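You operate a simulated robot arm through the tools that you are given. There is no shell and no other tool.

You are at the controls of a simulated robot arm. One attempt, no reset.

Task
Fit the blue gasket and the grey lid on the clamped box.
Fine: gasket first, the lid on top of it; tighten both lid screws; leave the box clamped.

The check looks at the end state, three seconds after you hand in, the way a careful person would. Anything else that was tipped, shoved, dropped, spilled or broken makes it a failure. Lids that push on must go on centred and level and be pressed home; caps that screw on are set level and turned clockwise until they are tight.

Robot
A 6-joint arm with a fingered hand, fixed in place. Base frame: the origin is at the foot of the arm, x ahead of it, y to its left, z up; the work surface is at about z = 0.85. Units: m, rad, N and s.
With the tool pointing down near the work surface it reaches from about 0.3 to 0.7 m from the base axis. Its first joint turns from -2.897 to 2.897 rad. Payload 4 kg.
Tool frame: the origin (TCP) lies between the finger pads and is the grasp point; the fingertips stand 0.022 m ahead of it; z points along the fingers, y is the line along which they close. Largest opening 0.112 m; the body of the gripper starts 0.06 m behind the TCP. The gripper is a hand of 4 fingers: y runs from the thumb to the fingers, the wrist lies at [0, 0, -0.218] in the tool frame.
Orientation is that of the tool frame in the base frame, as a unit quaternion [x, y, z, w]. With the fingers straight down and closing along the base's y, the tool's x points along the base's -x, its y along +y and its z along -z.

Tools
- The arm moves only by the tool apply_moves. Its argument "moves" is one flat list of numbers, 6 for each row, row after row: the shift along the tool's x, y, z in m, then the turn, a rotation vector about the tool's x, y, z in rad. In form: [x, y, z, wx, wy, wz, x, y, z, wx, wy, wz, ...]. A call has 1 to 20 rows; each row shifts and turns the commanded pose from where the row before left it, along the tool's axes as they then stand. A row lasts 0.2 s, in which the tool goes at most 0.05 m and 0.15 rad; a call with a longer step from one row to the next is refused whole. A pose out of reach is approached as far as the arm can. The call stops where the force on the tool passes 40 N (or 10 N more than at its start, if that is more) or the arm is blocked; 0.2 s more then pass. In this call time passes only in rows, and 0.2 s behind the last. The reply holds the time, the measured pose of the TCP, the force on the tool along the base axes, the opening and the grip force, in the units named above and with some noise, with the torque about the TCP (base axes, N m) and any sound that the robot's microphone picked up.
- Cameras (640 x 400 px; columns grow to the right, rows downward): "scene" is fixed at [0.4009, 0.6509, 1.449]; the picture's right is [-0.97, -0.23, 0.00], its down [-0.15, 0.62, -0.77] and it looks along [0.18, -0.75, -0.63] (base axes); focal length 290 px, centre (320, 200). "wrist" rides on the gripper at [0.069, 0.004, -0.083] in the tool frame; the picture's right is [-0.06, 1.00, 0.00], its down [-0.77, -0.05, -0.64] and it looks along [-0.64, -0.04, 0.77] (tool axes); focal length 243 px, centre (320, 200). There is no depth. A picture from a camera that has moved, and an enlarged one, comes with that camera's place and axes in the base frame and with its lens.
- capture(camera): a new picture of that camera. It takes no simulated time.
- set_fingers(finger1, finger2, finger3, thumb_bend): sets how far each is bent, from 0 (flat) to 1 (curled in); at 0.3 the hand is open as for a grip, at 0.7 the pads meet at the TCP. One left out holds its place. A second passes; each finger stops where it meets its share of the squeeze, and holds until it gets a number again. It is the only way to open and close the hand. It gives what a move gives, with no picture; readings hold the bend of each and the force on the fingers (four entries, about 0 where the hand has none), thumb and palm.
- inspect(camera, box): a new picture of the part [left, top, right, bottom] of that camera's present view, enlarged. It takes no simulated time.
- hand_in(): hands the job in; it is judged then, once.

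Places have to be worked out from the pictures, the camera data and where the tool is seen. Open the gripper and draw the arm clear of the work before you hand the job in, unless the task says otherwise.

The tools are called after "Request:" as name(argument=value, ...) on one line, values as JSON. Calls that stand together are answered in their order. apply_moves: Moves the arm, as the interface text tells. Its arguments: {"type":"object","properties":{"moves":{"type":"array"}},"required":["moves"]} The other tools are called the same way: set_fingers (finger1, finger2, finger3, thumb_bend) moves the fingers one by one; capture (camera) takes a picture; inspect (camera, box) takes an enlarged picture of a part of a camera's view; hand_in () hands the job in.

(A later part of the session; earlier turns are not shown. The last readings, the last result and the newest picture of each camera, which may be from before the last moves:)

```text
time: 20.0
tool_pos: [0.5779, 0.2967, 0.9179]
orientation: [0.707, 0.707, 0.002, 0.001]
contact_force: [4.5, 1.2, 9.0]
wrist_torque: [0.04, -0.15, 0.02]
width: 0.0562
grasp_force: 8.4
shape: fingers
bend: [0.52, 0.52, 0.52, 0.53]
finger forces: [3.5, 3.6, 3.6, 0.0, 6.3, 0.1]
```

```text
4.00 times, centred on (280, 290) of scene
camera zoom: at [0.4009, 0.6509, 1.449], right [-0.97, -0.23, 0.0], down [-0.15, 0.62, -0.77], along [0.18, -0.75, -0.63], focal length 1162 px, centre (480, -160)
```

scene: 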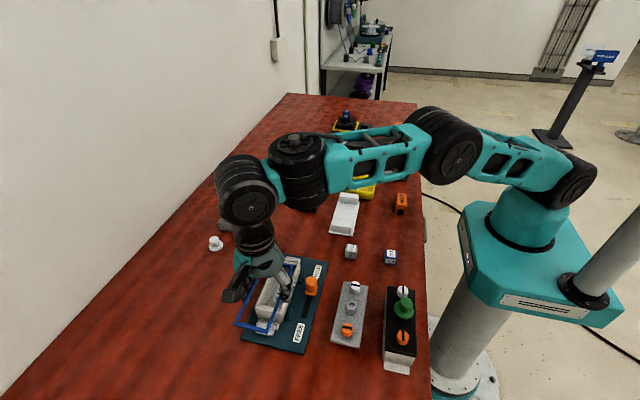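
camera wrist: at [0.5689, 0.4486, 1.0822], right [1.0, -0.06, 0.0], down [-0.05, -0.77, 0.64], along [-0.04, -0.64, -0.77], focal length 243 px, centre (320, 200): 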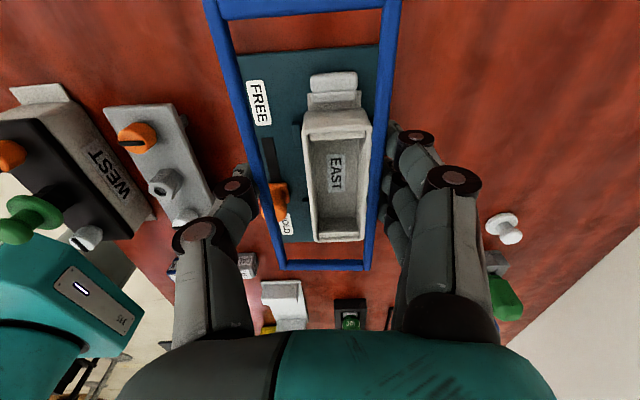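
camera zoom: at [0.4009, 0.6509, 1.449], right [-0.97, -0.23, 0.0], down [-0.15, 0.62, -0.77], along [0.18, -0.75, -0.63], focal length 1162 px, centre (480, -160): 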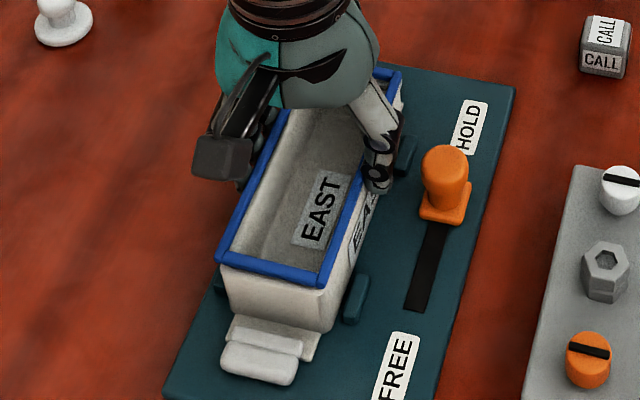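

Contact (9 N) occurred with the gasket still ~10 mm above the rim: the fingertips, which extend ~13 mm below the gasket, are landing on the rim. I'll back off, return the gasket to its stand, and re-grip it closer to the tips.

Request:
apply_moves(moves=[0, 0, -0.01, 0, 0, 0, 0, 0, -0.025, 0, 0, 0, 0, 0, -0.025, 0, 0, 0, 0, 0, -0.025, 0, 0, 0, -0.03306, -0.01109, 0, 0, 0, 0, -0.03306, -0.01109, 0, 0, 0, 0, -0.03307, -0.01109, 0, 0, 0, 0, -0.03307, -0.01109, 0, 0, 0, 0, -0.03307, -0.01109, 0, 0, 0, 0, -0.03307, -0.01109, 0, 0, 0, 0, -0.03307, -0.01109, 0, 0, 0, 0, -0.03307, -0.01109, 0, 0, 0, 0, -0.03306, -0.01108, 0, 0, 0, 0, 0, 0, 0.025, 0, 0, 0, 0, 0, 0.025, 0, 0, 0, 0, 0, 0.025, 0, 0, 0, 0, 0, 0.015, 0, 0, 0, 0, 0, 0, 0, 0, 0])

Request:
capture(camera="wrist")

Request:
inspect(camera="scene", box=[300, 155, 396, 235])

```text
time: 23.8
tool_pos: [0.4788, -0.0013, 0.9099]
orientation: [0.706, 0.708, 0.0, 0.001]
contact_force: [0.7, 0.9, -0.7]
wrist_torque: [-0.01, -0.03, -0.03]
width: 0.054
grasp_force: 6.3
shape: fingers
bend: [0.53, 0.53, 0.53, 0.53]
finger forces: [2.0, 2.0, 2.0, 0.0, 6.4, 0.0]
```

```text
taken
camera wrist: at [0.4824, 0.067, 0.9913], right [1.0, -0.06, 0.0], down [-0.05, -0.77, 0.64], along [-0.04, -0.64, -0.77], focal length 243 px, centre (320, 200)
```

wrist: 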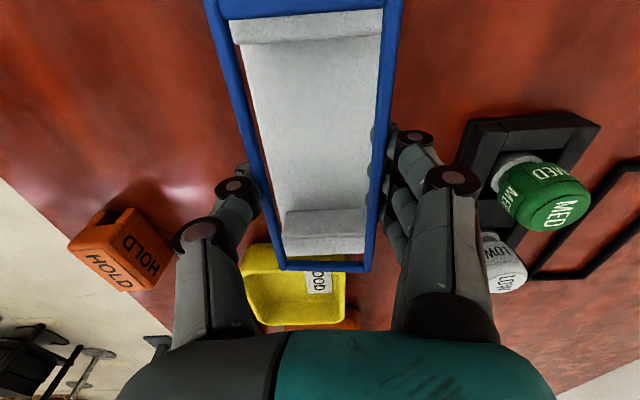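

```text
5.00 times, centred on (348, 195) of scene
camera zoom: at [0.4009, 0.6509, 1.449], right [-0.97, -0.23, 0.0], down [-0.15, 0.62, -0.77], along [0.18, -0.75, -0.63], focal length 1453 px, centre (180, 225)
```

zoom: 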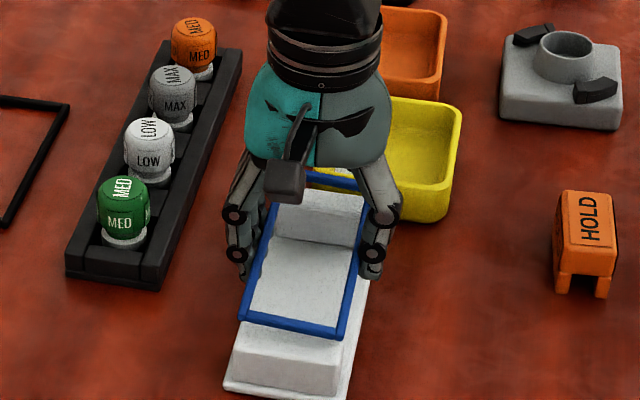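

The gasket has slid a little up the fingers. I'll lower it back onto the stand in small steps, watching the force.

Request:
apply_moves(moves=[0, 0, 0.003, 0, 0, 0, 0, 0, 0.003, 0, 0, 0, 0, 0, 0.003, 0, 0, 0])

Request:
inspect(camera="scene", box=[316, 170, 380, 220])

Request:
inspect(camera="wrist", box=[160, 100, 480, 300])

```text
time: 24.6
tool_pos: [0.4795, -0.0003, 0.9014]
orientation: [0.706, 0.708, 0.0, 0.001]
contact_force: [-0.3, 0.5, -0.6]
wrist_torque: [0.05, -0.02, 0.02]
width: 0.0539
grasp_force: 5.7
shape: fingers
bend: [0.53, 0.53, 0.53, 0.53]
finger forces: [2.0, 2.0, 2.0, 0.0, 6.4, 0.0]
```

```text
8.00 times, centred on (348, 195) of scene
camera zoom: at [0.4009, 0.6509, 1.449], right [-0.97, -0.23, 0.0], down [-0.15, 0.62, -0.77], along [0.18, -0.75, -0.63], focal length 2324 px, centre (96, 240)
```

zoom: 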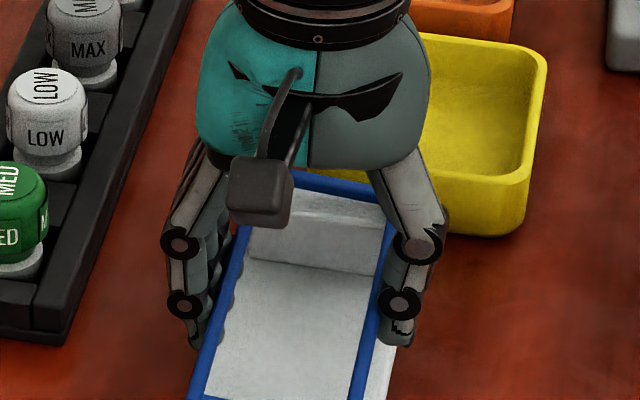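

```text
2.00 times, centred on (320, 200) of wrist
camera zoom: at [0.4831, 0.0681, 0.9832], right [1.0, -0.06, 0.0], down [-0.05, -0.77, 0.64], along [-0.04, -0.64, -0.77], focal length 485 px, centre (320, 200)
```

zoom: 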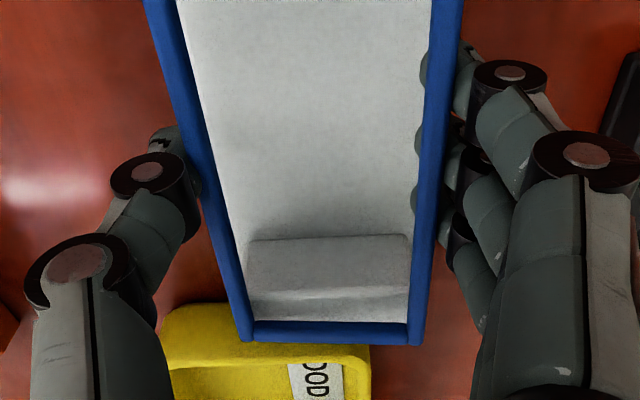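

Request:
apply_moves(moves=[0, 0, 0.002, 0, 0, 0, 0, 0, 0, 0, 0, 0])

Request:
apply_moves(moves=[0, 0, 0.002, 0, 0, 0, 0, 0, 0, 0, 0, 0])

Request:
inspect(camera="wrist", box=[160, 100, 480, 300])

```text
time: 25.2
tool_pos: [0.4792, 0.0, 0.8995]
orientation: [0.706, 0.708, 0.0, 0.0]
contact_force: [0.0, 0.1, 0.8]
wrist_torque: [-0.01, -0.01, -0.01]
width: 0.0542
grasp_force: 6.4
shape: fingers
bend: [0.53, 0.53, 0.53, 0.53]
finger forces: [1.9, 1.9, 2.1, 0.1, 6.6, 0.0]
```

```text
time: 25.8
tool_pos: [0.479, 0.0001, 0.899]
orientation: [0.706, 0.708, 0.0, 0.0]
contact_force: [1.0, -0.2, 3.2]
wrist_torque: [0.0, 0.13, -0.01]
width: 0.0537
grasp_force: 6.9
shape: fingers
bend: [0.53, 0.53, 0.53, 0.53]
finger forces: [2.1, 2.3, 2.4, 0.1, 6.6, 0.0]
```

```text
2.00 times, centred on (320, 200) of wrist
camera zoom: at [0.4826, 0.0682, 0.9796], right [1.0, -0.06, 0.0], down [-0.05, -0.77, 0.64], along [-0.04, -0.64, -0.77], focal length 485 px, centre (320, 200)
```

zoom: 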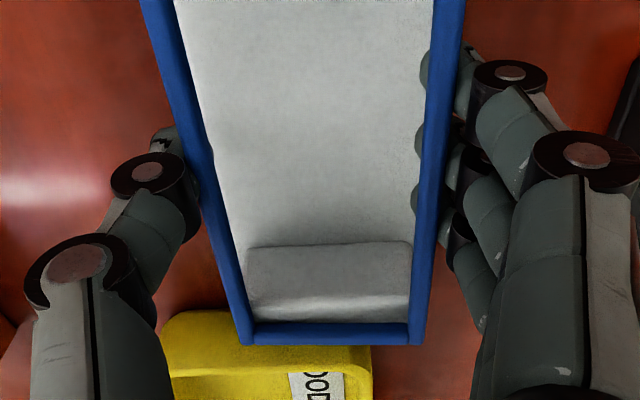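

Light contact on the stand (3 N). Releasing, then rising 7 mm and re-gripping with the gasket ~6 mm above the fingertip ends.

Request:
set_fingers(finger1=0.47, finger2=0.47, finger3=0.47, thumb_bend=0.47)

Request:
inspect(camera="wrist", box=[160, 100, 480, 300])

Request:
inspect(camera="scene", box=[316, 170, 380, 220])

```text
time: 26.8
tool_pos: [0.4785, -0.0022, 0.898]
orientation: [0.707, 0.708, -0.001, 0.0]
contact_force: [-0.4, 0.1, -0.6]
wrist_torque: [-0.01, -0.02, 0.02]
width: 0.0651
grasp_force: 0.0
shape: fingers
bend: [0.47, 0.47, 0.47, 0.47]
finger forces: [0.0, 0.1, 0.0, 0.1, 0.0, 0.0]
```

```text
2.00 times, centred on (320, 200) of wrist
camera zoom: at [0.4825, 0.0682, 0.9794], right [1.0, -0.06, 0.0], down [-0.05, -0.77, 0.64], along [-0.04, -0.64, -0.77], focal length 485 px, centre (320, 200)
```

zoom: 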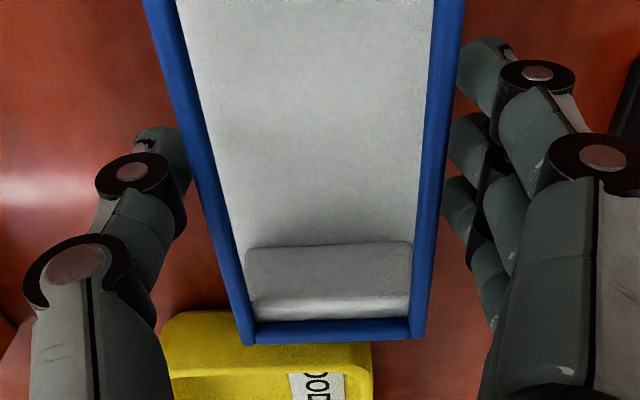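

```text
8.00 times, centred on (348, 195) of scene
camera zoom: at [0.4009, 0.6509, 1.449], right [-0.97, -0.23, 0.0], down [-0.15, 0.62, -0.77], along [0.18, -0.75, -0.63], focal length 2324 px, centre (96, 240)
```

zoom: 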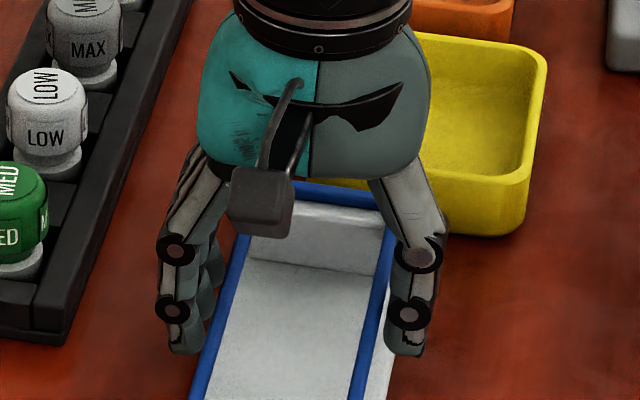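

Request:
apply_moves(moves=[0, -0.0005, -0.0075, 0, 0, 0, 0, 0, 0, 0, 0, 0])

Request:
set_fingers(finger1=0.56, finger2=0.56, finger3=0.56, thumb_bend=0.56)

Request:
inspect(camera="wrist", box=[160, 100, 480, 300])

Request:
inspect(camera="scene", box=[316, 170, 380, 220])

```text
time: 27.4
tool_pos: [0.4776, -0.0008, 0.9044]
orientation: [0.707, 0.708, 0.001, 0.0]
contact_force: [-0.3, 0.1, 0.2]
wrist_torque: [0.03, -0.01, -0.01]
width: 0.0654
grasp_force: 0.0
shape: fingers
bend: [0.47, 0.47, 0.47, 0.47]
finger forces: [0.0, 0.1, 0.0, 0.0, 0.0, 0.1]
```

```text
time: 28.4
tool_pos: [0.4779, 0.0002, 0.9051]
orientation: [0.706, 0.708, 0.0, 0.0]
contact_force: [0.6, 0.8, 0.3]
wrist_torque: [0.02, 0.02, 0.01]
width: 0.0583
grasp_force: 8.1
shape: fingers
bend: [0.51, 0.51, 0.51, 0.52]
finger forces: [2.7, 2.6, 2.5, 0.0, 7.8, 0.1]
```

```text
2.00 times, centred on (320, 200) of wrist
camera zoom: at [0.4817, 0.0687, 0.9866], right [1.0, -0.06, 0.0], down [-0.05, -0.77, 0.64], along [-0.04, -0.64, -0.77], focal length 485 px, centre (320, 200)
```

zoom: 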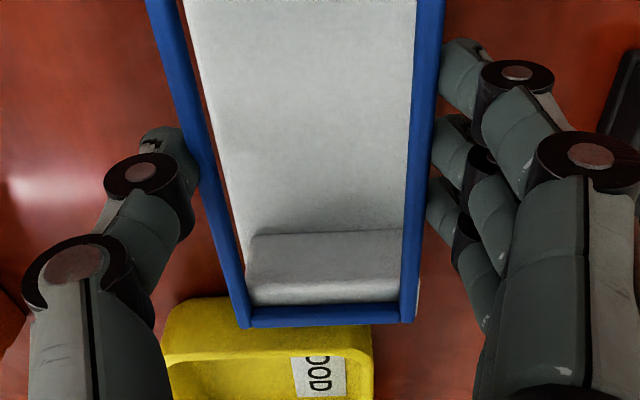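

```text
8.00 times, centred on (348, 195) of scene
camera zoom: at [0.4009, 0.6509, 1.449], right [-0.97, -0.23, 0.0], down [-0.15, 0.62, -0.77], along [0.18, -0.75, -0.63], focal length 2324 px, centre (96, 240)
```

zoom: 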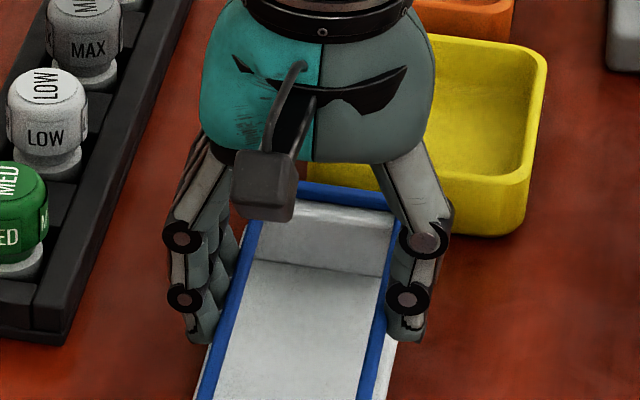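

Now gripped right near the tips (width 0.058). Lifting slowly and checking.

Request:
apply_moves(moves=[0, 0, -0.005, 0, 0, 0, 0, 0, -0.01, 0, 0, 0, 0, 0, -0.015, 0, 0, 0, 0, 0, -0.02, 0, 0, 0, 0, 0, -0.015, 0, 0, 0, 0, 0, 0, 0, 0, 0])

Request:
inspect(camera="wrist", box=[160, 0, 480, 200])

Request:
inspect(camera="wrist", box=[160, 120, 480, 320])

Request:
inspect(camera="scene", box=[306, 155, 386, 215])

```text
time: 29.8
tool_pos: [0.4788, -0.0024, 0.9708]
orientation: [0.706, 0.708, 0.0, 0.0]
contact_force: [0.4, 0.2, 0.8]
wrist_torque: [-0.01, -0.01, -0.02]
width: 0.0581
grasp_force: 7.9
shape: fingers
bend: [0.51, 0.51, 0.51, 0.52]
finger forces: [2.6, 2.6, 2.6, 0.0, 7.9, 0.0]
```

```text
2.00 times, centred on (320, 100) of wrist
camera zoom: at [0.4818, 0.0663, 1.0528], right [1.0, -0.06, 0.0], down [-0.05, -0.77, 0.64], along [-0.04, -0.64, -0.77], focal length 485 px, centre (320, 400)
```

zoom: 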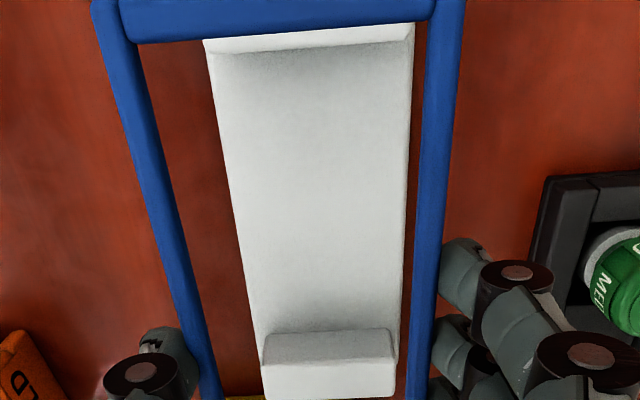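

```text
2.00 times, centred on (320, 220) of wrist
camera zoom: at [0.4818, 0.0663, 1.0528], right [1.0, -0.06, 0.0], down [-0.05, -0.77, 0.64], along [-0.04, -0.64, -0.77], focal length 485 px, centre (320, 160)
```

zoom: 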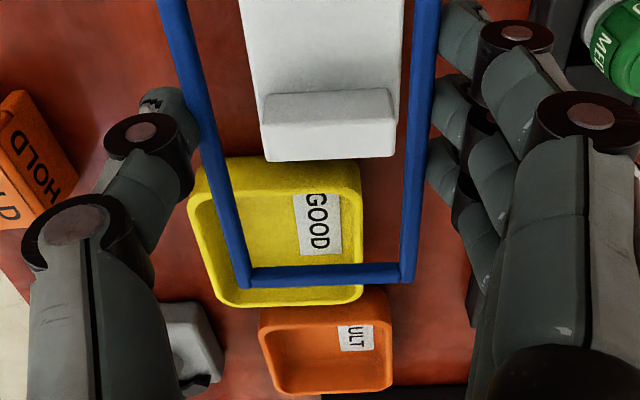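

```text
6.67 times, centred on (346, 185) of scene
camera zoom: at [0.4009, 0.6509, 1.449], right [-0.97, -0.23, 0.0], down [-0.15, 0.62, -0.77], along [0.18, -0.75, -0.63], focal length 1937 px, centre (147, 300)
```

zoom: 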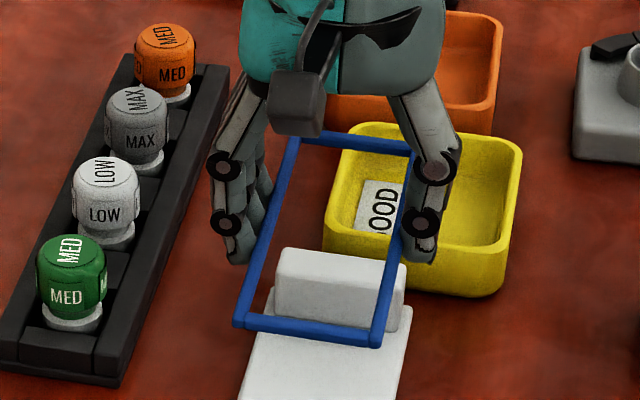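

The gasket is level and ~14 mm below TCP. I'll carry it back over the box and stop ~35 mm above the rim to check the alignment.

Request:
apply_moves(moves=[0, 0, -0.03, 0, 0, 0, 0.02976, 0.01021, 0, 0, 0, 0, 0.02976, 0.01021, 0, 0, 0, 0, 0.02976, 0.01021, 0, 0, 0, 0, 0.02976, 0.01021, 0, 0, 0, 0, 0.02976, 0.01021, 0, 0, 0, 0, 0.02976, 0.01021, 0, 0, 0, 0, 0.02976, 0.01021, 0, 0, 0, 0, 0.02976, 0.01021, 0, 0, 0, 0, 0.02976, 0.01021, 0, 0, 0, 0, 0.02976, 0.01021, 0, 0, 0, 0, 0, 0, 0.025, 0, 0, 0, 0, 0, 0.025, 0, 0, 0, 0, 0, 0, 0, 0, 0])

Request:
inspect(camera="wrist", box=[160, 0, 480, 200])

Request:
inspect(camera="wrist", box=[160, 120, 480, 320])

```text
time: 32.8
tool_pos: [0.581, 0.297, 0.9491]
orientation: [0.706, 0.709, 0.0, 0.0]
contact_force: [0.5, 0.2, -0.2]
wrist_torque: [0.01, 0.01, 0.02]
width: 0.0581
grasp_force: 7.9
shape: fingers
bend: [0.51, 0.51, 0.51, 0.52]
finger forces: [2.6, 2.6, 2.6, 0.0, 7.7, 0.1]
```

```text
2.00 times, centred on (320, 100) of wrist
camera zoom: at [0.5845, 0.3658, 1.0313], right [1.0, -0.06, 0.0], down [-0.05, -0.77, 0.64], along [-0.04, -0.64, -0.77], focal length 485 px, centre (320, 400)
```

zoom: 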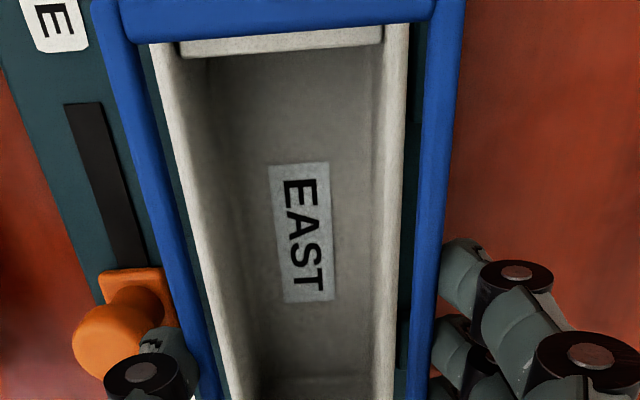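

```text
2.00 times, centred on (320, 220) of wrist
camera zoom: at [0.5845, 0.3658, 1.0313], right [1.0, -0.06, 0.0], down [-0.05, -0.77, 0.64], along [-0.04, -0.64, -0.77], focal length 485 px, centre (320, 160)
```

zoom: 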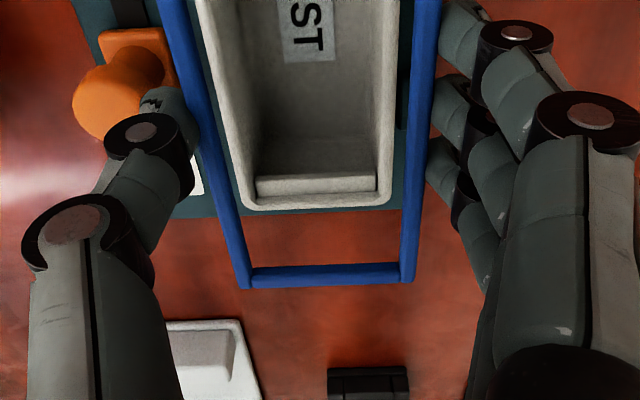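

Relative to the box the gasket is ~3 mm too far in +x and ~2.5 mm in +y. Correcting and descending 20 mm.

Request:
apply_moves(moves=[-0.0025, -0.003, 0.01, 0, 0, 0, 0, 0, 0.01, 0, 0, 0, 0, 0, 0, 0, 0, 0, 0, 0, 0, 0, 0, 0])

Request:
inspect(camera="wrist", box=[160, 0, 480, 200])

Request:
inspect(camera="wrist", box=[160, 120, 480, 320])

Request:
inspect(camera="scene", box=[240, 250, 320, 330])

```text
time: 33.8
tool_pos: [0.5769, 0.2942, 0.9292]
orientation: [0.707, 0.707, 0.0, 0.0]
contact_force: [-0.4, 0.4, -0.4]
wrist_torque: [0.03, -0.03, 0.03]
width: 0.0581
grasp_force: 7.6
shape: fingers
bend: [0.51, 0.51, 0.51, 0.52]
finger forces: [2.6, 2.6, 2.5, 0.0, 7.9, 0.1]
```

```text
2.00 times, centred on (320, 100) of wrist
camera zoom: at [0.5806, 0.3631, 1.0108], right [1.0, -0.06, 0.0], down [-0.05, -0.77, 0.64], along [-0.04, -0.64, -0.77], focal length 485 px, centre (320, 400)
```

zoom: 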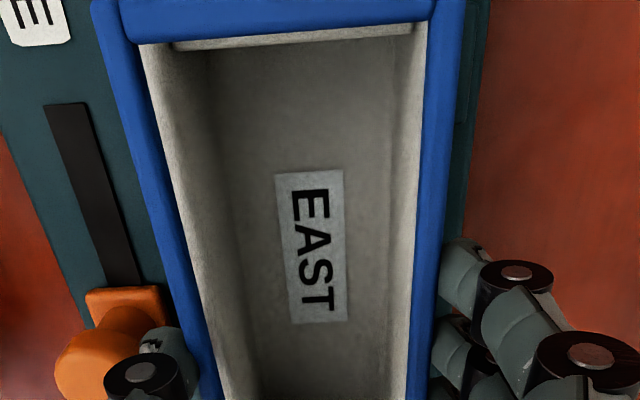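

```text
2.00 times, centred on (320, 220) of wrist
camera zoom: at [0.5806, 0.3631, 1.0108], right [1.0, -0.06, 0.0], down [-0.05, -0.77, 0.64], along [-0.04, -0.64, -0.77], focal length 485 px, centre (320, 160)
```

zoom: 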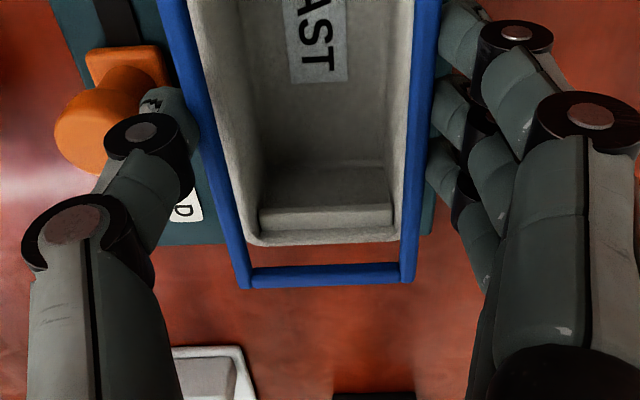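

```text
5.00 times, centred on (280, 290) of scene
camera zoom: at [0.4009, 0.6509, 1.449], right [-0.97, -0.23, 0.0], down [-0.15, 0.62, -0.77], along [0.18, -0.75, -0.63], focal length 1453 px, centre (520, -250)
```

zoom: 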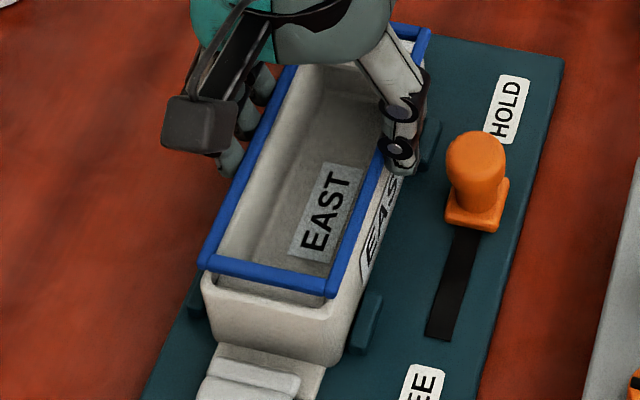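

Alignment is now within ~1–2 mm. Descending a bit more with a small x correction, then comparing the edges again.

Request:
apply_moves(moves=[0, -0.001, 0.005, 0, 0, 0, 0, 0, 0, 0, 0, 0, 0, 0, 0, 0, 0, 0])

Request:
inspect(camera="wrist", box=[220, 180, 420, 305])

Request:
inspect(camera="wrist", box=[190, 0, 410, 130])

Request:
inspect(camera="scene", box=[250, 285, 314, 325])

```text
time: 34.6
tool_pos: [0.5755, 0.2947, 0.9245]
orientation: [0.707, 0.707, 0.0, 0.0]
contact_force: [0.3, -0.6, 0.2]
wrist_torque: [0.01, 0.0, -0.01]
width: 0.0581
grasp_force: 7.8
shape: fingers
bend: [0.51, 0.51, 0.51, 0.52]
finger forces: [2.6, 2.5, 2.6, 0.0, 7.8, 0.0]
```

```text
3.20 times, centred on (320, 242) of wrist
camera zoom: at [0.5796, 0.3635, 1.0062], right [1.0, -0.06, 0.0], down [-0.05, -0.77, 0.64], along [-0.04, -0.64, -0.77], focal length 776 px, centre (320, 64)
```

zoom: 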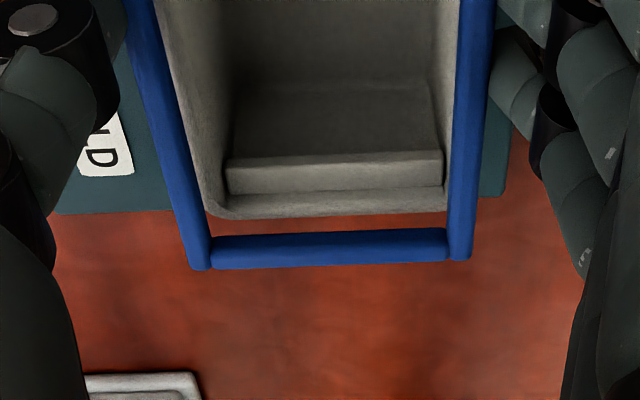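

```text
2.91 times, centred on (300, 65) of wrist
camera zoom: at [0.5796, 0.3635, 1.0062], right [1.0, -0.06, 0.0], down [-0.05, -0.77, 0.64], along [-0.04, -0.64, -0.77], focal length 706 px, centre (378, 593)
```

zoom: 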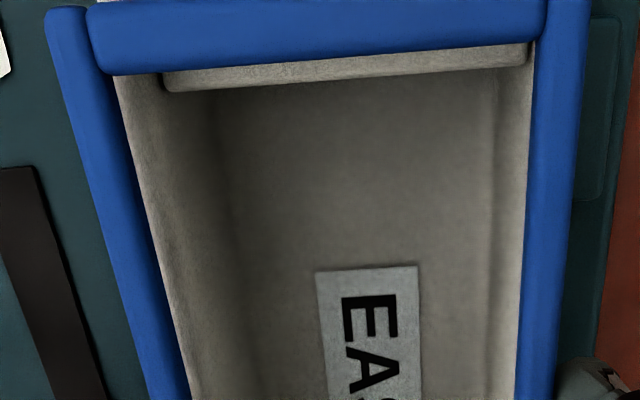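

```text
10.00 times, centred on (282, 305) of scene
camera zoom: at [0.4009, 0.6509, 1.449], right [-0.97, -0.23, 0.0], down [-0.15, 0.62, -0.77], along [0.18, -0.75, -0.63], focal length 2905 px, centre (700, -850)
```

zoom: 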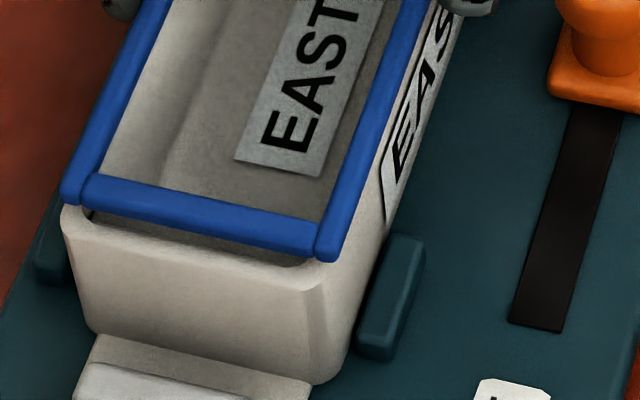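

Overhang is about 0.4 mm at the far end and 2.8 mm at the near end, so I'll shift −1.2 mm in y and lower in small steps while watching the force.

Request:
apply_moves(moves=[-0.0012, 0.0004, 0.003, 0, 0, 0, 0, 0, 0.002, 0, 0, 0, 0, 0, 0, 0, 0, 0])

Request:
apply_moves(moves=[0, 0, 0.002, 0, 0, 0, 0, 0, 0, 0, 0, 0])

Request:
inspect(camera="scene", box=[250, 285, 314, 325])

Request:
inspect(camera="wrist", box=[220, 180, 420, 305])

```text
time: 35.4
tool_pos: [0.5769, 0.2949, 0.9205]
orientation: [0.707, 0.708, 0.0, -0.001]
contact_force: [2.5, -0.3, 1.9]
wrist_torque: [-0.02, -0.09, 0.01]
width: 0.0578
grasp_force: 8.6
shape: fingers
bend: [0.51, 0.51, 0.51, 0.52]
finger forces: [3.3, 3.2, 3.3, 0.1, 7.2, 0.0]
```

```text
time: 36.0
tool_pos: [0.5768, 0.293, 0.9183]
orientation: [0.706, 0.708, 0.001, -0.001]
contact_force: [0.9, 0.5, 7.6]
wrist_torque: [0.02, 0.04, 0.0]
width: 0.0576
grasp_force: 7.8
shape: fingers
bend: [0.52, 0.52, 0.52, 0.52]
finger forces: [2.5, 2.5, 2.5, 0.0, 7.9, 0.0]
```

```text
10.00 times, centred on (282, 305) of scene
camera zoom: at [0.4009, 0.6509, 1.449], right [-0.97, -0.23, 0.0], down [-0.15, 0.62, -0.77], along [0.18, -0.75, -0.63], focal length 2905 px, centre (700, -850)
```

zoom: 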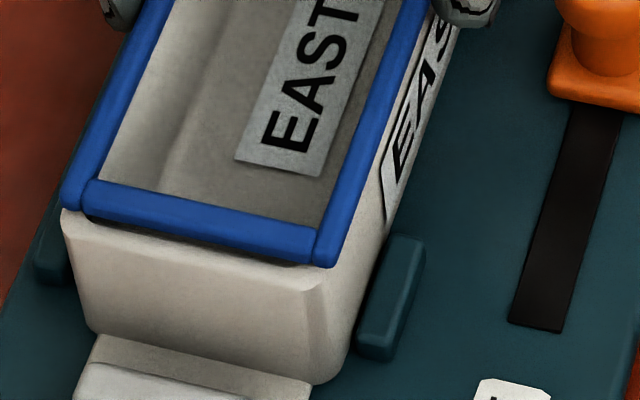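

```text
3.20 times, centred on (320, 242) of wrist
camera zoom: at [0.5804, 0.3626, 1.0004], right [1.0, -0.06, 0.0], down [-0.05, -0.77, 0.64], along [-0.04, -0.64, -0.77], focal length 776 px, centre (320, 64)
```

zoom: 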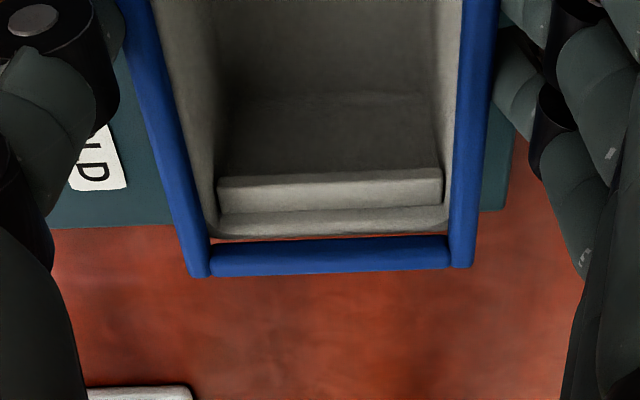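

The fingertips are now touching the rim evenly on both sides (7.6 N) with the gasket ~4–5 mm above the rim, and the near/far/side overhangs are within ~1–2 mm. I'll back off 1 mm to unload the tips, then release symmetrically so it settles on the rim.

Request:
apply_moves(moves=[0, 0, -0.0015, 0, 0, 0, 0, 0, 0, 0, 0, 0])

Request:
set_fingers(finger1=0.48, finger2=0.48, finger3=0.48, thumb_bend=0.48)

Request:
inspect(camera="scene", box=[240, 245, 320, 325])

Request:
inspect(camera="wrist", box=[160, 0, 480, 200])

Request:
inspect(camera="wrist", box=[160, 120, 480, 320])

```text
time: 36.6
tool_pos: [0.5774, 0.2939, 0.9204]
orientation: [0.707, 0.708, 0.0, 0.0]
contact_force: [2.0, 2.2, 1.5]
wrist_torque: [0.03, -0.01, 0.0]
width: 0.0575
grasp_force: 8.5
shape: fingers
bend: [0.52, 0.52, 0.52, 0.52]
finger forces: [3.2, 3.2, 3.1, 0.0, 7.5, 0.1]
```

```text
time: 37.6
tool_pos: [0.5765, 0.2931, 0.9202]
orientation: [0.707, 0.707, 0.0, 0.0]
contact_force: [-0.9, -0.1, 1.0]
wrist_torque: [-0.01, 0.03, 0.03]
width: 0.0633
grasp_force: 0.0
shape: fingers
bend: [0.48, 0.48, 0.48, 0.48]
finger forces: [0.0, 0.1, 0.1, 0.0, 0.1, 0.1]
```

```text
5.00 times, centred on (280, 285) of scene
camera zoom: at [0.4009, 0.6509, 1.449], right [-0.97, -0.23, 0.0], down [-0.15, 0.62, -0.77], along [0.18, -0.75, -0.63], focal length 1453 px, centre (520, -225)
```

zoom: 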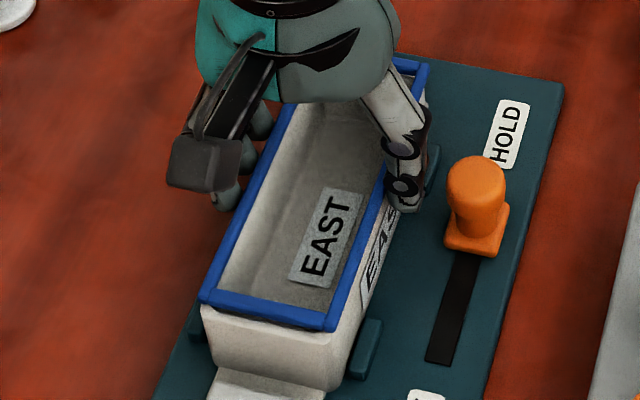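

```text
2.00 times, centred on (320, 100) of wrist
camera zoom: at [0.5803, 0.3624, 1.0018], right [1.0, -0.06, 0.0], down [-0.05, -0.77, 0.64], along [-0.04, -0.64, -0.77], focal length 485 px, centre (320, 400)
```

zoom: 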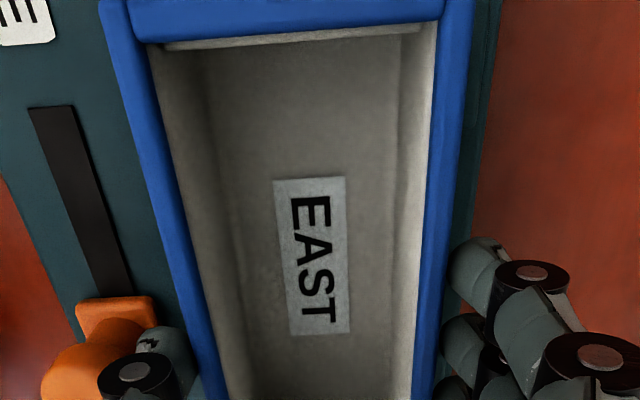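

```text
2.00 times, centred on (320, 220) of wrist
camera zoom: at [0.5803, 0.3624, 1.0018], right [1.0, -0.06, 0.0], down [-0.05, -0.77, 0.64], along [-0.04, -0.64, -0.77], focal length 485 px, centre (320, 160)
```

zoom: 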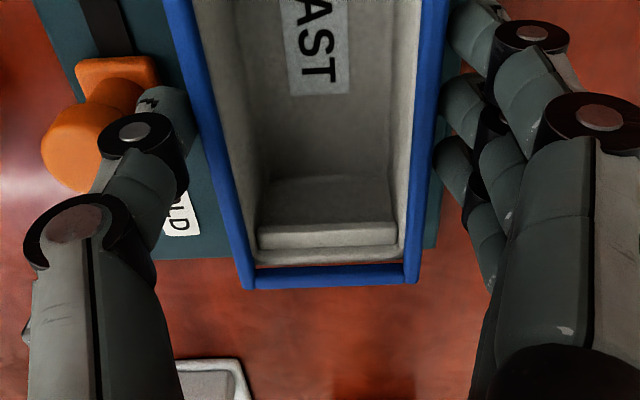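

Forces are zero, so the gasket is free. I'll lift the hand straight up and back to see exactly how the gasket is sitting.

Request:
apply_moves(moves=[0, 0, -0.005, 0, 0, 0, 0, 0, -0.015, 0, 0, 0, 0, 0, -0.03, 0, 0, 0, 0, 0, -0.03, 0, 0, 0, 0.02, 0, 0, 0, 0, 0, 0.03, 0, 0, 0, 0, 0, 0.03, 0, 0, 0, 0, 0])

Request:
inspect(camera="wrist", box=[220, 80, 460, 230])

Request:
inspect(camera="scene", box=[240, 245, 336, 325])

```text
time: 39.2
tool_pos: [0.5761, 0.3743, 1.0002]
orientation: [0.707, 0.707, 0.0, 0.0]
contact_force: [-0.7, -0.7, -0.7]
wrist_torque: [0.01, -0.04, -0.01]
width: 0.0627
grasp_force: 0.1
shape: fingers
bend: [0.48, 0.48, 0.48, 0.48]
finger forces: [0.1, 0.0, 0.0, 0.1, 0.0, 0.1]
```

```text
2.67 times, centred on (340, 155) of wrist
camera zoom: at [0.5797, 0.4432, 1.0819], right [1.0, -0.06, 0.0], down [-0.05, -0.77, 0.64], along [-0.04, -0.64, -0.77], focal length 647 px, centre (267, 320)
```

zoom: 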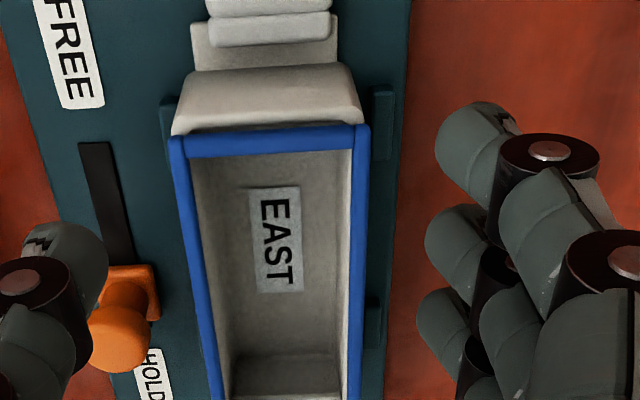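

```text
5.00 times, centred on (288, 285) of scene
camera zoom: at [0.4009, 0.6509, 1.449], right [-0.97, -0.23, 0.0], down [-0.15, 0.62, -0.77], along [0.18, -0.75, -0.63], focal length 1453 px, centre (480, -225)
```

zoom: 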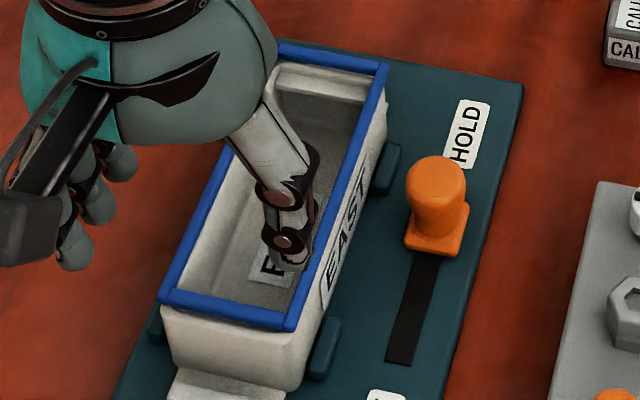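

Request:
inspect(camera="wrist", box=[220, 160, 420, 285])

Request:
inspect(camera="scene", box=[270, 245, 326, 280])

Request:
inspect(camera="scene", box=[262, 290, 318, 325])

```text
3.20 times, centred on (320, 222) of wrist
camera zoom: at [0.5797, 0.4432, 1.0819], right [1.0, -0.06, 0.0], down [-0.05, -0.77, 0.64], along [-0.04, -0.64, -0.77], focal length 776 px, centre (320, 128)
```

zoom: 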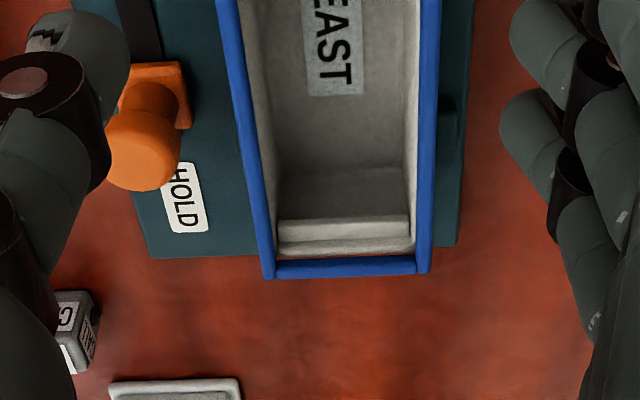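

```text
11.43 times, centred on (298, 262) of scene
camera zoom: at [0.4009, 0.6509, 1.449], right [-0.97, -0.23, 0.0], down [-0.15, 0.62, -0.77], along [0.18, -0.75, -0.63], focal length 3320 px, centre (571, -514)
```

zoom: 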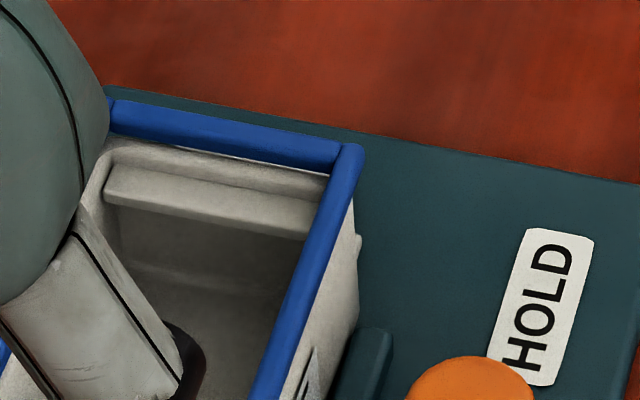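

```text
11.43 times, centred on (290, 308) of scene
camera zoom: at [0.4009, 0.6509, 1.449], right [-0.97, -0.23, 0.0], down [-0.15, 0.62, -0.77], along [0.18, -0.75, -0.63], focal length 3320 px, centre (663, -1029)
```

zoom: 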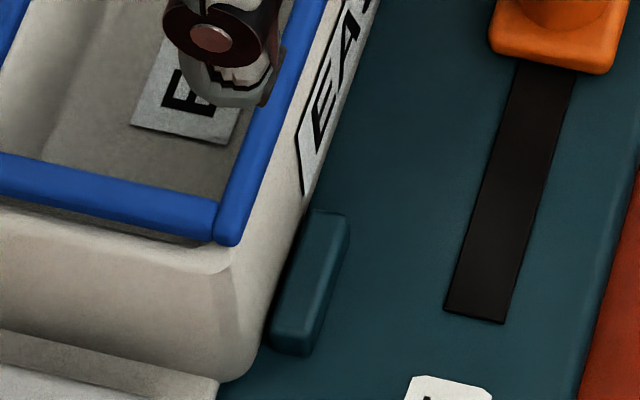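

The gasket appears shifted toward −y, but the oblique views are ambiguous. I'll tilt the hand so the wrist camera looks straight down on the box and measure the offset properly.

Request:
apply_moves(moves=[-0.03, 0, -0.01, 0, 0, 0, -0.03, 0, -0.01, 0, 0, 0, -0.014, 0, 0, 0, 0, 0, 0, 0, 0, 0, 0.139, 0, 0, 0, 0, 0, 0.139, 0, 0, 0, 0, 0, 0.139, 0, 0, 0, 0, 0, 0.139, 0, 0, 0, 0, 0, 0.139, 0, 0, 0, 0, 0, 0, 0])

Request:
capture(camera="wrist")

Request:
capture(camera="scene")

```text
time: 41.2
tool_pos: [0.5757, 0.3006, 1.0204]
orientation: [0.664, 0.665, 0.241, -0.242]
contact_force: [-0.4, 0.2, -0.3]
wrist_torque: [0.0, -0.01, 0.01]
width: 0.063
grasp_force: 0.1
shape: fingers
bend: [0.48, 0.48, 0.48, 0.48]
finger forces: [0.1, 0.1, 0.0, 0.0, 0.0, 0.1]
```

```text
taken
camera wrist: at [0.58, 0.2996, 1.1271], right [1.0, -0.05, -0.04], down [-0.05, -1.0, 0.0], along [-0.04, 0.0, -1.0], focal length 243 px, centre (320, 200)
```

wrist: 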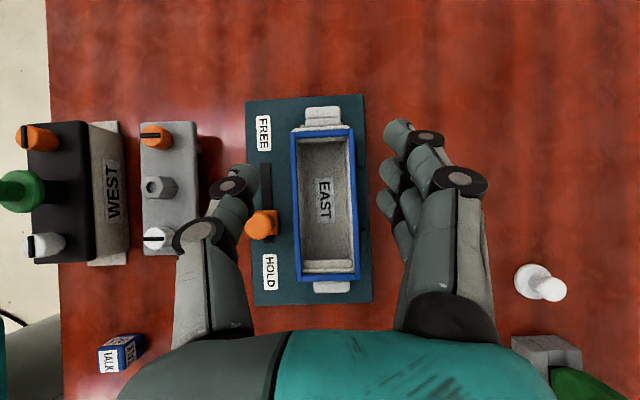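

```text
taken
```

scene: 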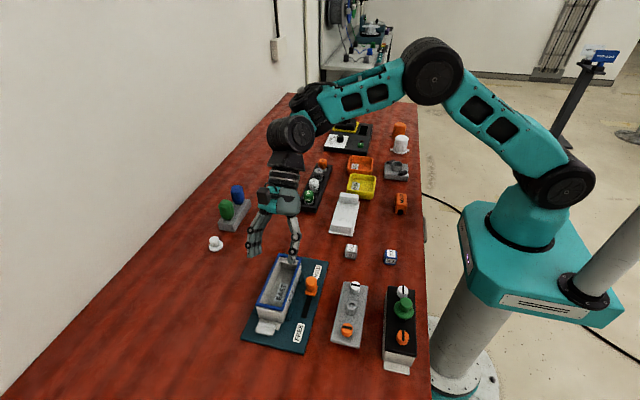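

Excellent — this gives a straight-down view. Zooming in on the box and gasket.

Request:
inspect(camera="wrist", box=[240, 90, 400, 190])

Request:
inspect(camera="wrist", box=[240, 210, 400, 310])

Request:
inspect(camera="wrist", box=[120, 110, 216, 270])

```text
4.00 times, centred on (320, 140) of wrist
camera zoom: at [0.58, 0.2996, 1.1271], right [1.0, -0.05, -0.04], down [-0.05, -1.0, 0.0], along [-0.04, 0.0, -1.0], focal length 970 px, centre (320, 440)
```

zoom: 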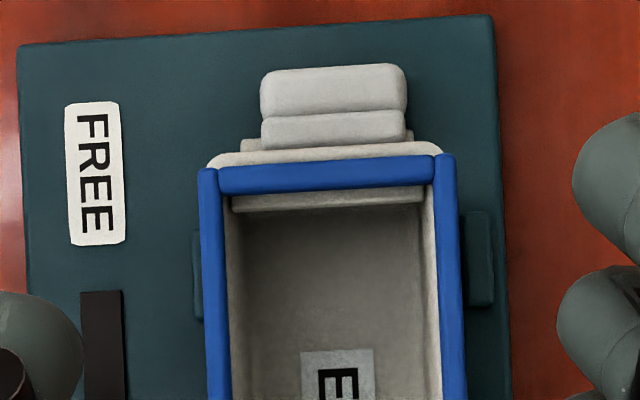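

```text
4.00 times, centred on (320, 260) of wrist
camera zoom: at [0.58, 0.2996, 1.1271], right [1.0, -0.05, -0.04], down [-0.05, -1.0, 0.0], along [-0.04, 0.0, -1.0], focal length 970 px, centre (320, -40)
```

zoom: 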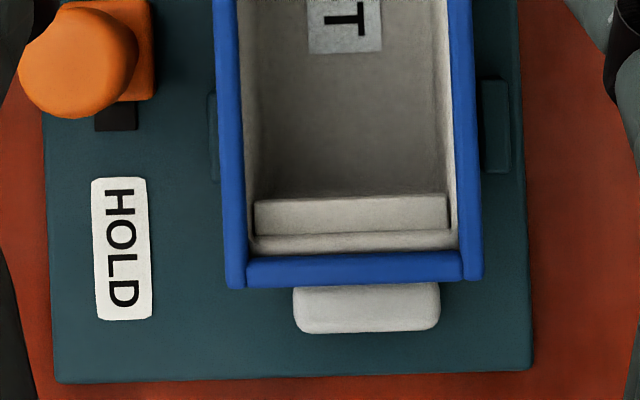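

```text
2.50 times, centred on (168, 190) of wrist
camera zoom: at [0.58, 0.2996, 1.1271], right [1.0, -0.05, -0.04], down [-0.05, -1.0, 0.0], along [-0.04, 0.0, -1.0], focal length 606 px, centre (700, 225)
```

zoom: 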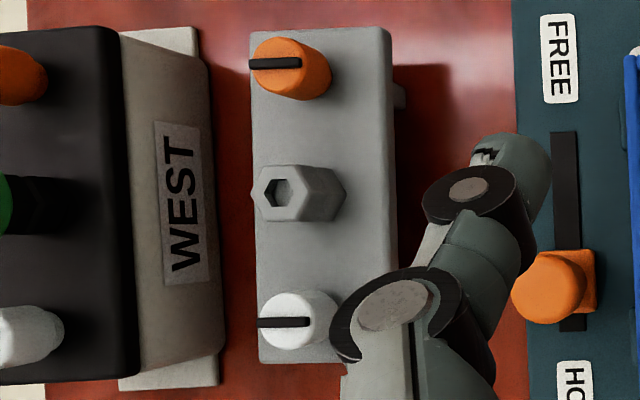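

The straight-down view shows it clearly. The gasket (~0.059 × 0.138) lies flat on the rim, centred in x but ~4.5 mm too far toward −y. I'll go back to vertical, re-grip it, lift slightly, shift +4.5 mm in y and set it down again.

Request:
set_fingers(finger1=0.46, finger2=0.46, finger3=0.46, thumb_bend=0.46)

Request:
apply_moves(moves=[0, 0, 0, 0, -0.139, 0, 0, 0, 0, 0, -0.139, 0, 0, 0, 0, 0, -0.139, 0, 0, 0, 0, 0, -0.139, 0, 0, 0, 0, 0, -0.139, 0, -0.0066, 0, 0.02, 0, 0, 0, 0, 0, 0.03, 0, 0, 0, 0, 0, 0.03, 0, 0, 0, 0, 0, 0.01, 0, 0, 0, 0, 0, 0, 0, 0, 0])

Request:
capture(camera="wrist")

Request:
inspect(camera="scene", box=[240, 235, 336, 325])

```text
time: 42.2
tool_pos: [0.5763, 0.3013, 1.0201]
orientation: [0.664, 0.666, 0.24, -0.241]
contact_force: [-0.1, 0.3, -0.3]
wrist_torque: [-0.01, 0.02, 0.0]
width: 0.0681
grasp_force: 0.2
shape: fingers
bend: [0.46, 0.46, 0.46, 0.46]
finger forces: [0.0, 0.0, 0.0, 0.0, 0.0, 0.0]
```

```text
time: 44.4
tool_pos: [0.5765, 0.2909, 0.9296]
orientation: [0.706, 0.708, 0.0, 0.0]
contact_force: [-0.6, -0.5, -0.1]
wrist_torque: [-0.01, -0.03, -0.02]
width: 0.0682
grasp_force: 0.3
shape: fingers
bend: [0.46, 0.46, 0.46, 0.46]
finger forces: [0.0, 0.0, 0.0, 0.0, 0.0, 0.0]
```

```text
taken
camera wrist: at [0.5807, 0.3601, 1.0116], right [1.0, -0.06, 0.0], down [-0.05, -0.77, 0.64], along [-0.04, -0.64, -0.77], focal length 243 px, centre (320, 200)
```

wrist: 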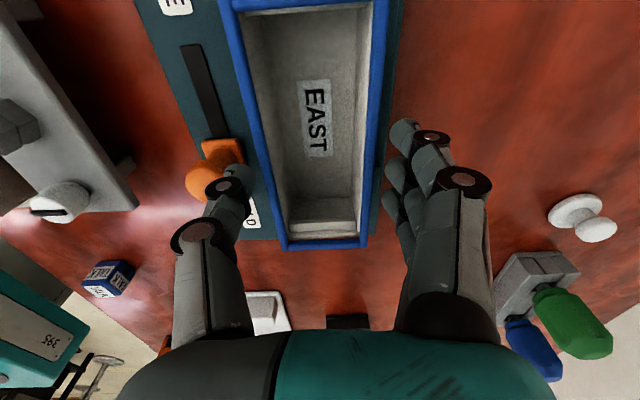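

```text
4.44 times, centred on (288, 280) of scene
camera zoom: at [0.4009, 0.6509, 1.449], right [-0.97, -0.23, 0.0], down [-0.15, 0.62, -0.77], along [0.18, -0.75, -0.63], focal length 1291 px, centre (462, -156)
```

zoom: 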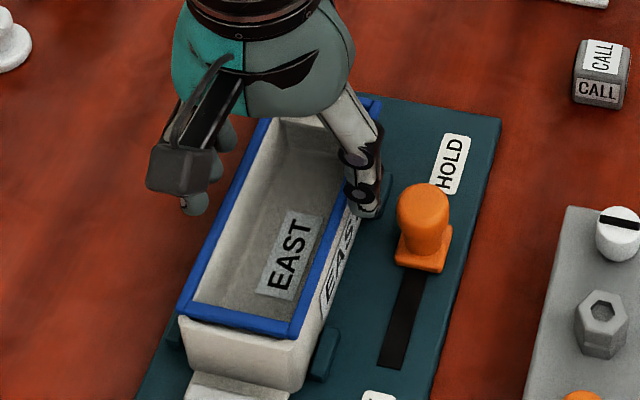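

Request:
apply_moves(moves=[0.003, 0, 0.005, 0, 0, 0, 0, 0, 0.0045, 0, 0, 0, 0, 0, 0, 0, 0, 0])

Request:
inspect(camera="wrist", box=[160, 80, 480, 280])

Request:
inspect(camera="scene", box=[256, 245, 320, 295])

```text
time: 45.2
tool_pos: [0.5761, 0.2964, 0.9196]
orientation: [0.707, 0.708, 0.0, 0.0]
contact_force: [0.5, -0.1, -0.3]
wrist_torque: [-0.05, -0.02, 0.01]
width: 0.0679
grasp_force: 0.1
shape: fingers
bend: [0.46, 0.46, 0.46, 0.46]
finger forces: [0.0, 0.1, 0.0, 0.1, 0.0, 0.1]
```

```text
2.00 times, centred on (320, 180) of wrist
camera zoom: at [0.5799, 0.3646, 1.0013], right [1.0, -0.06, 0.0], down [-0.05, -0.77, 0.64], along [-0.04, -0.64, -0.77], focal length 485 px, centre (320, 240)
```

zoom: 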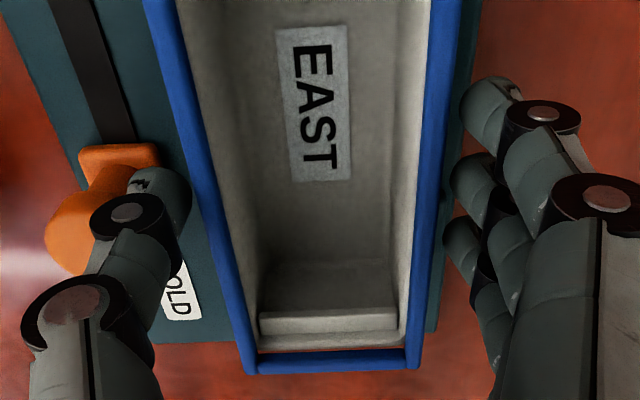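

```text
8.00 times, centred on (288, 270) of scene
camera zoom: at [0.4009, 0.6509, 1.449], right [-0.97, -0.23, 0.0], down [-0.15, 0.62, -0.77], along [0.18, -0.75, -0.63], focal length 2324 px, centre (576, -360)
```

zoom: 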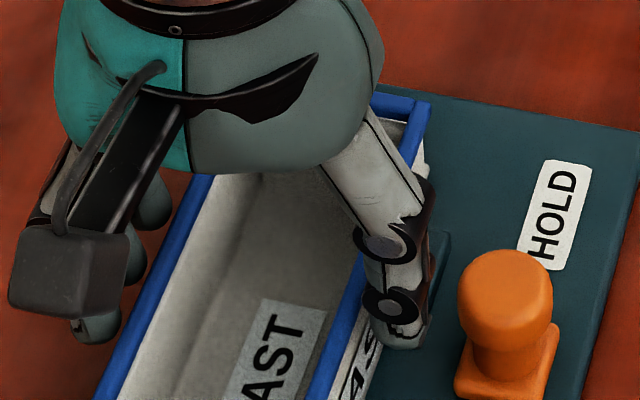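

Fingers straddle the gasket with no contact; closing on it.

Request:
set_fingers(finger1=0.56, finger2=0.56, finger3=0.56, thumb_bend=0.56)

Request:
inspect(camera="wrist", box=[160, 80, 480, 280])

```text
time: 46.2
tool_pos: [0.5762, 0.2958, 0.9196]
orientation: [0.707, 0.707, 0.0, 0.0]
contact_force: [1.7, 0.5, -0.1]
wrist_torque: [-0.01, -0.05, 0.01]
width: 0.0577
grasp_force: 8.1
shape: fingers
bend: [0.51, 0.51, 0.51, 0.52]
finger forces: [2.7, 2.8, 2.8, 0.0, 7.3, 0.1]
```

```text
2.00 times, centred on (320, 180) of wrist
camera zoom: at [0.5799, 0.3645, 1.0015], right [1.0, -0.06, 0.0], down [-0.05, -0.77, 0.64], along [-0.04, -0.64, -0.77], focal length 485 px, centre (320, 240)
```

zoom: 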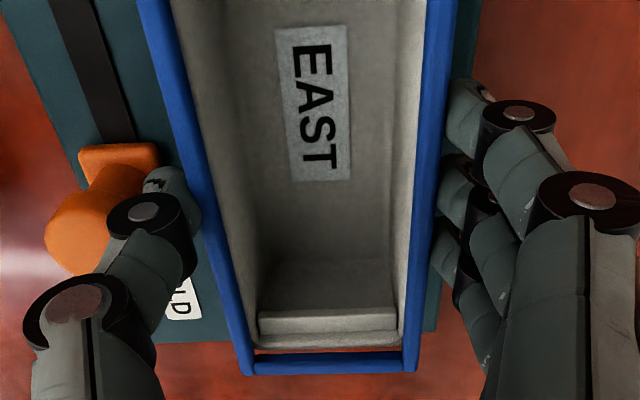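

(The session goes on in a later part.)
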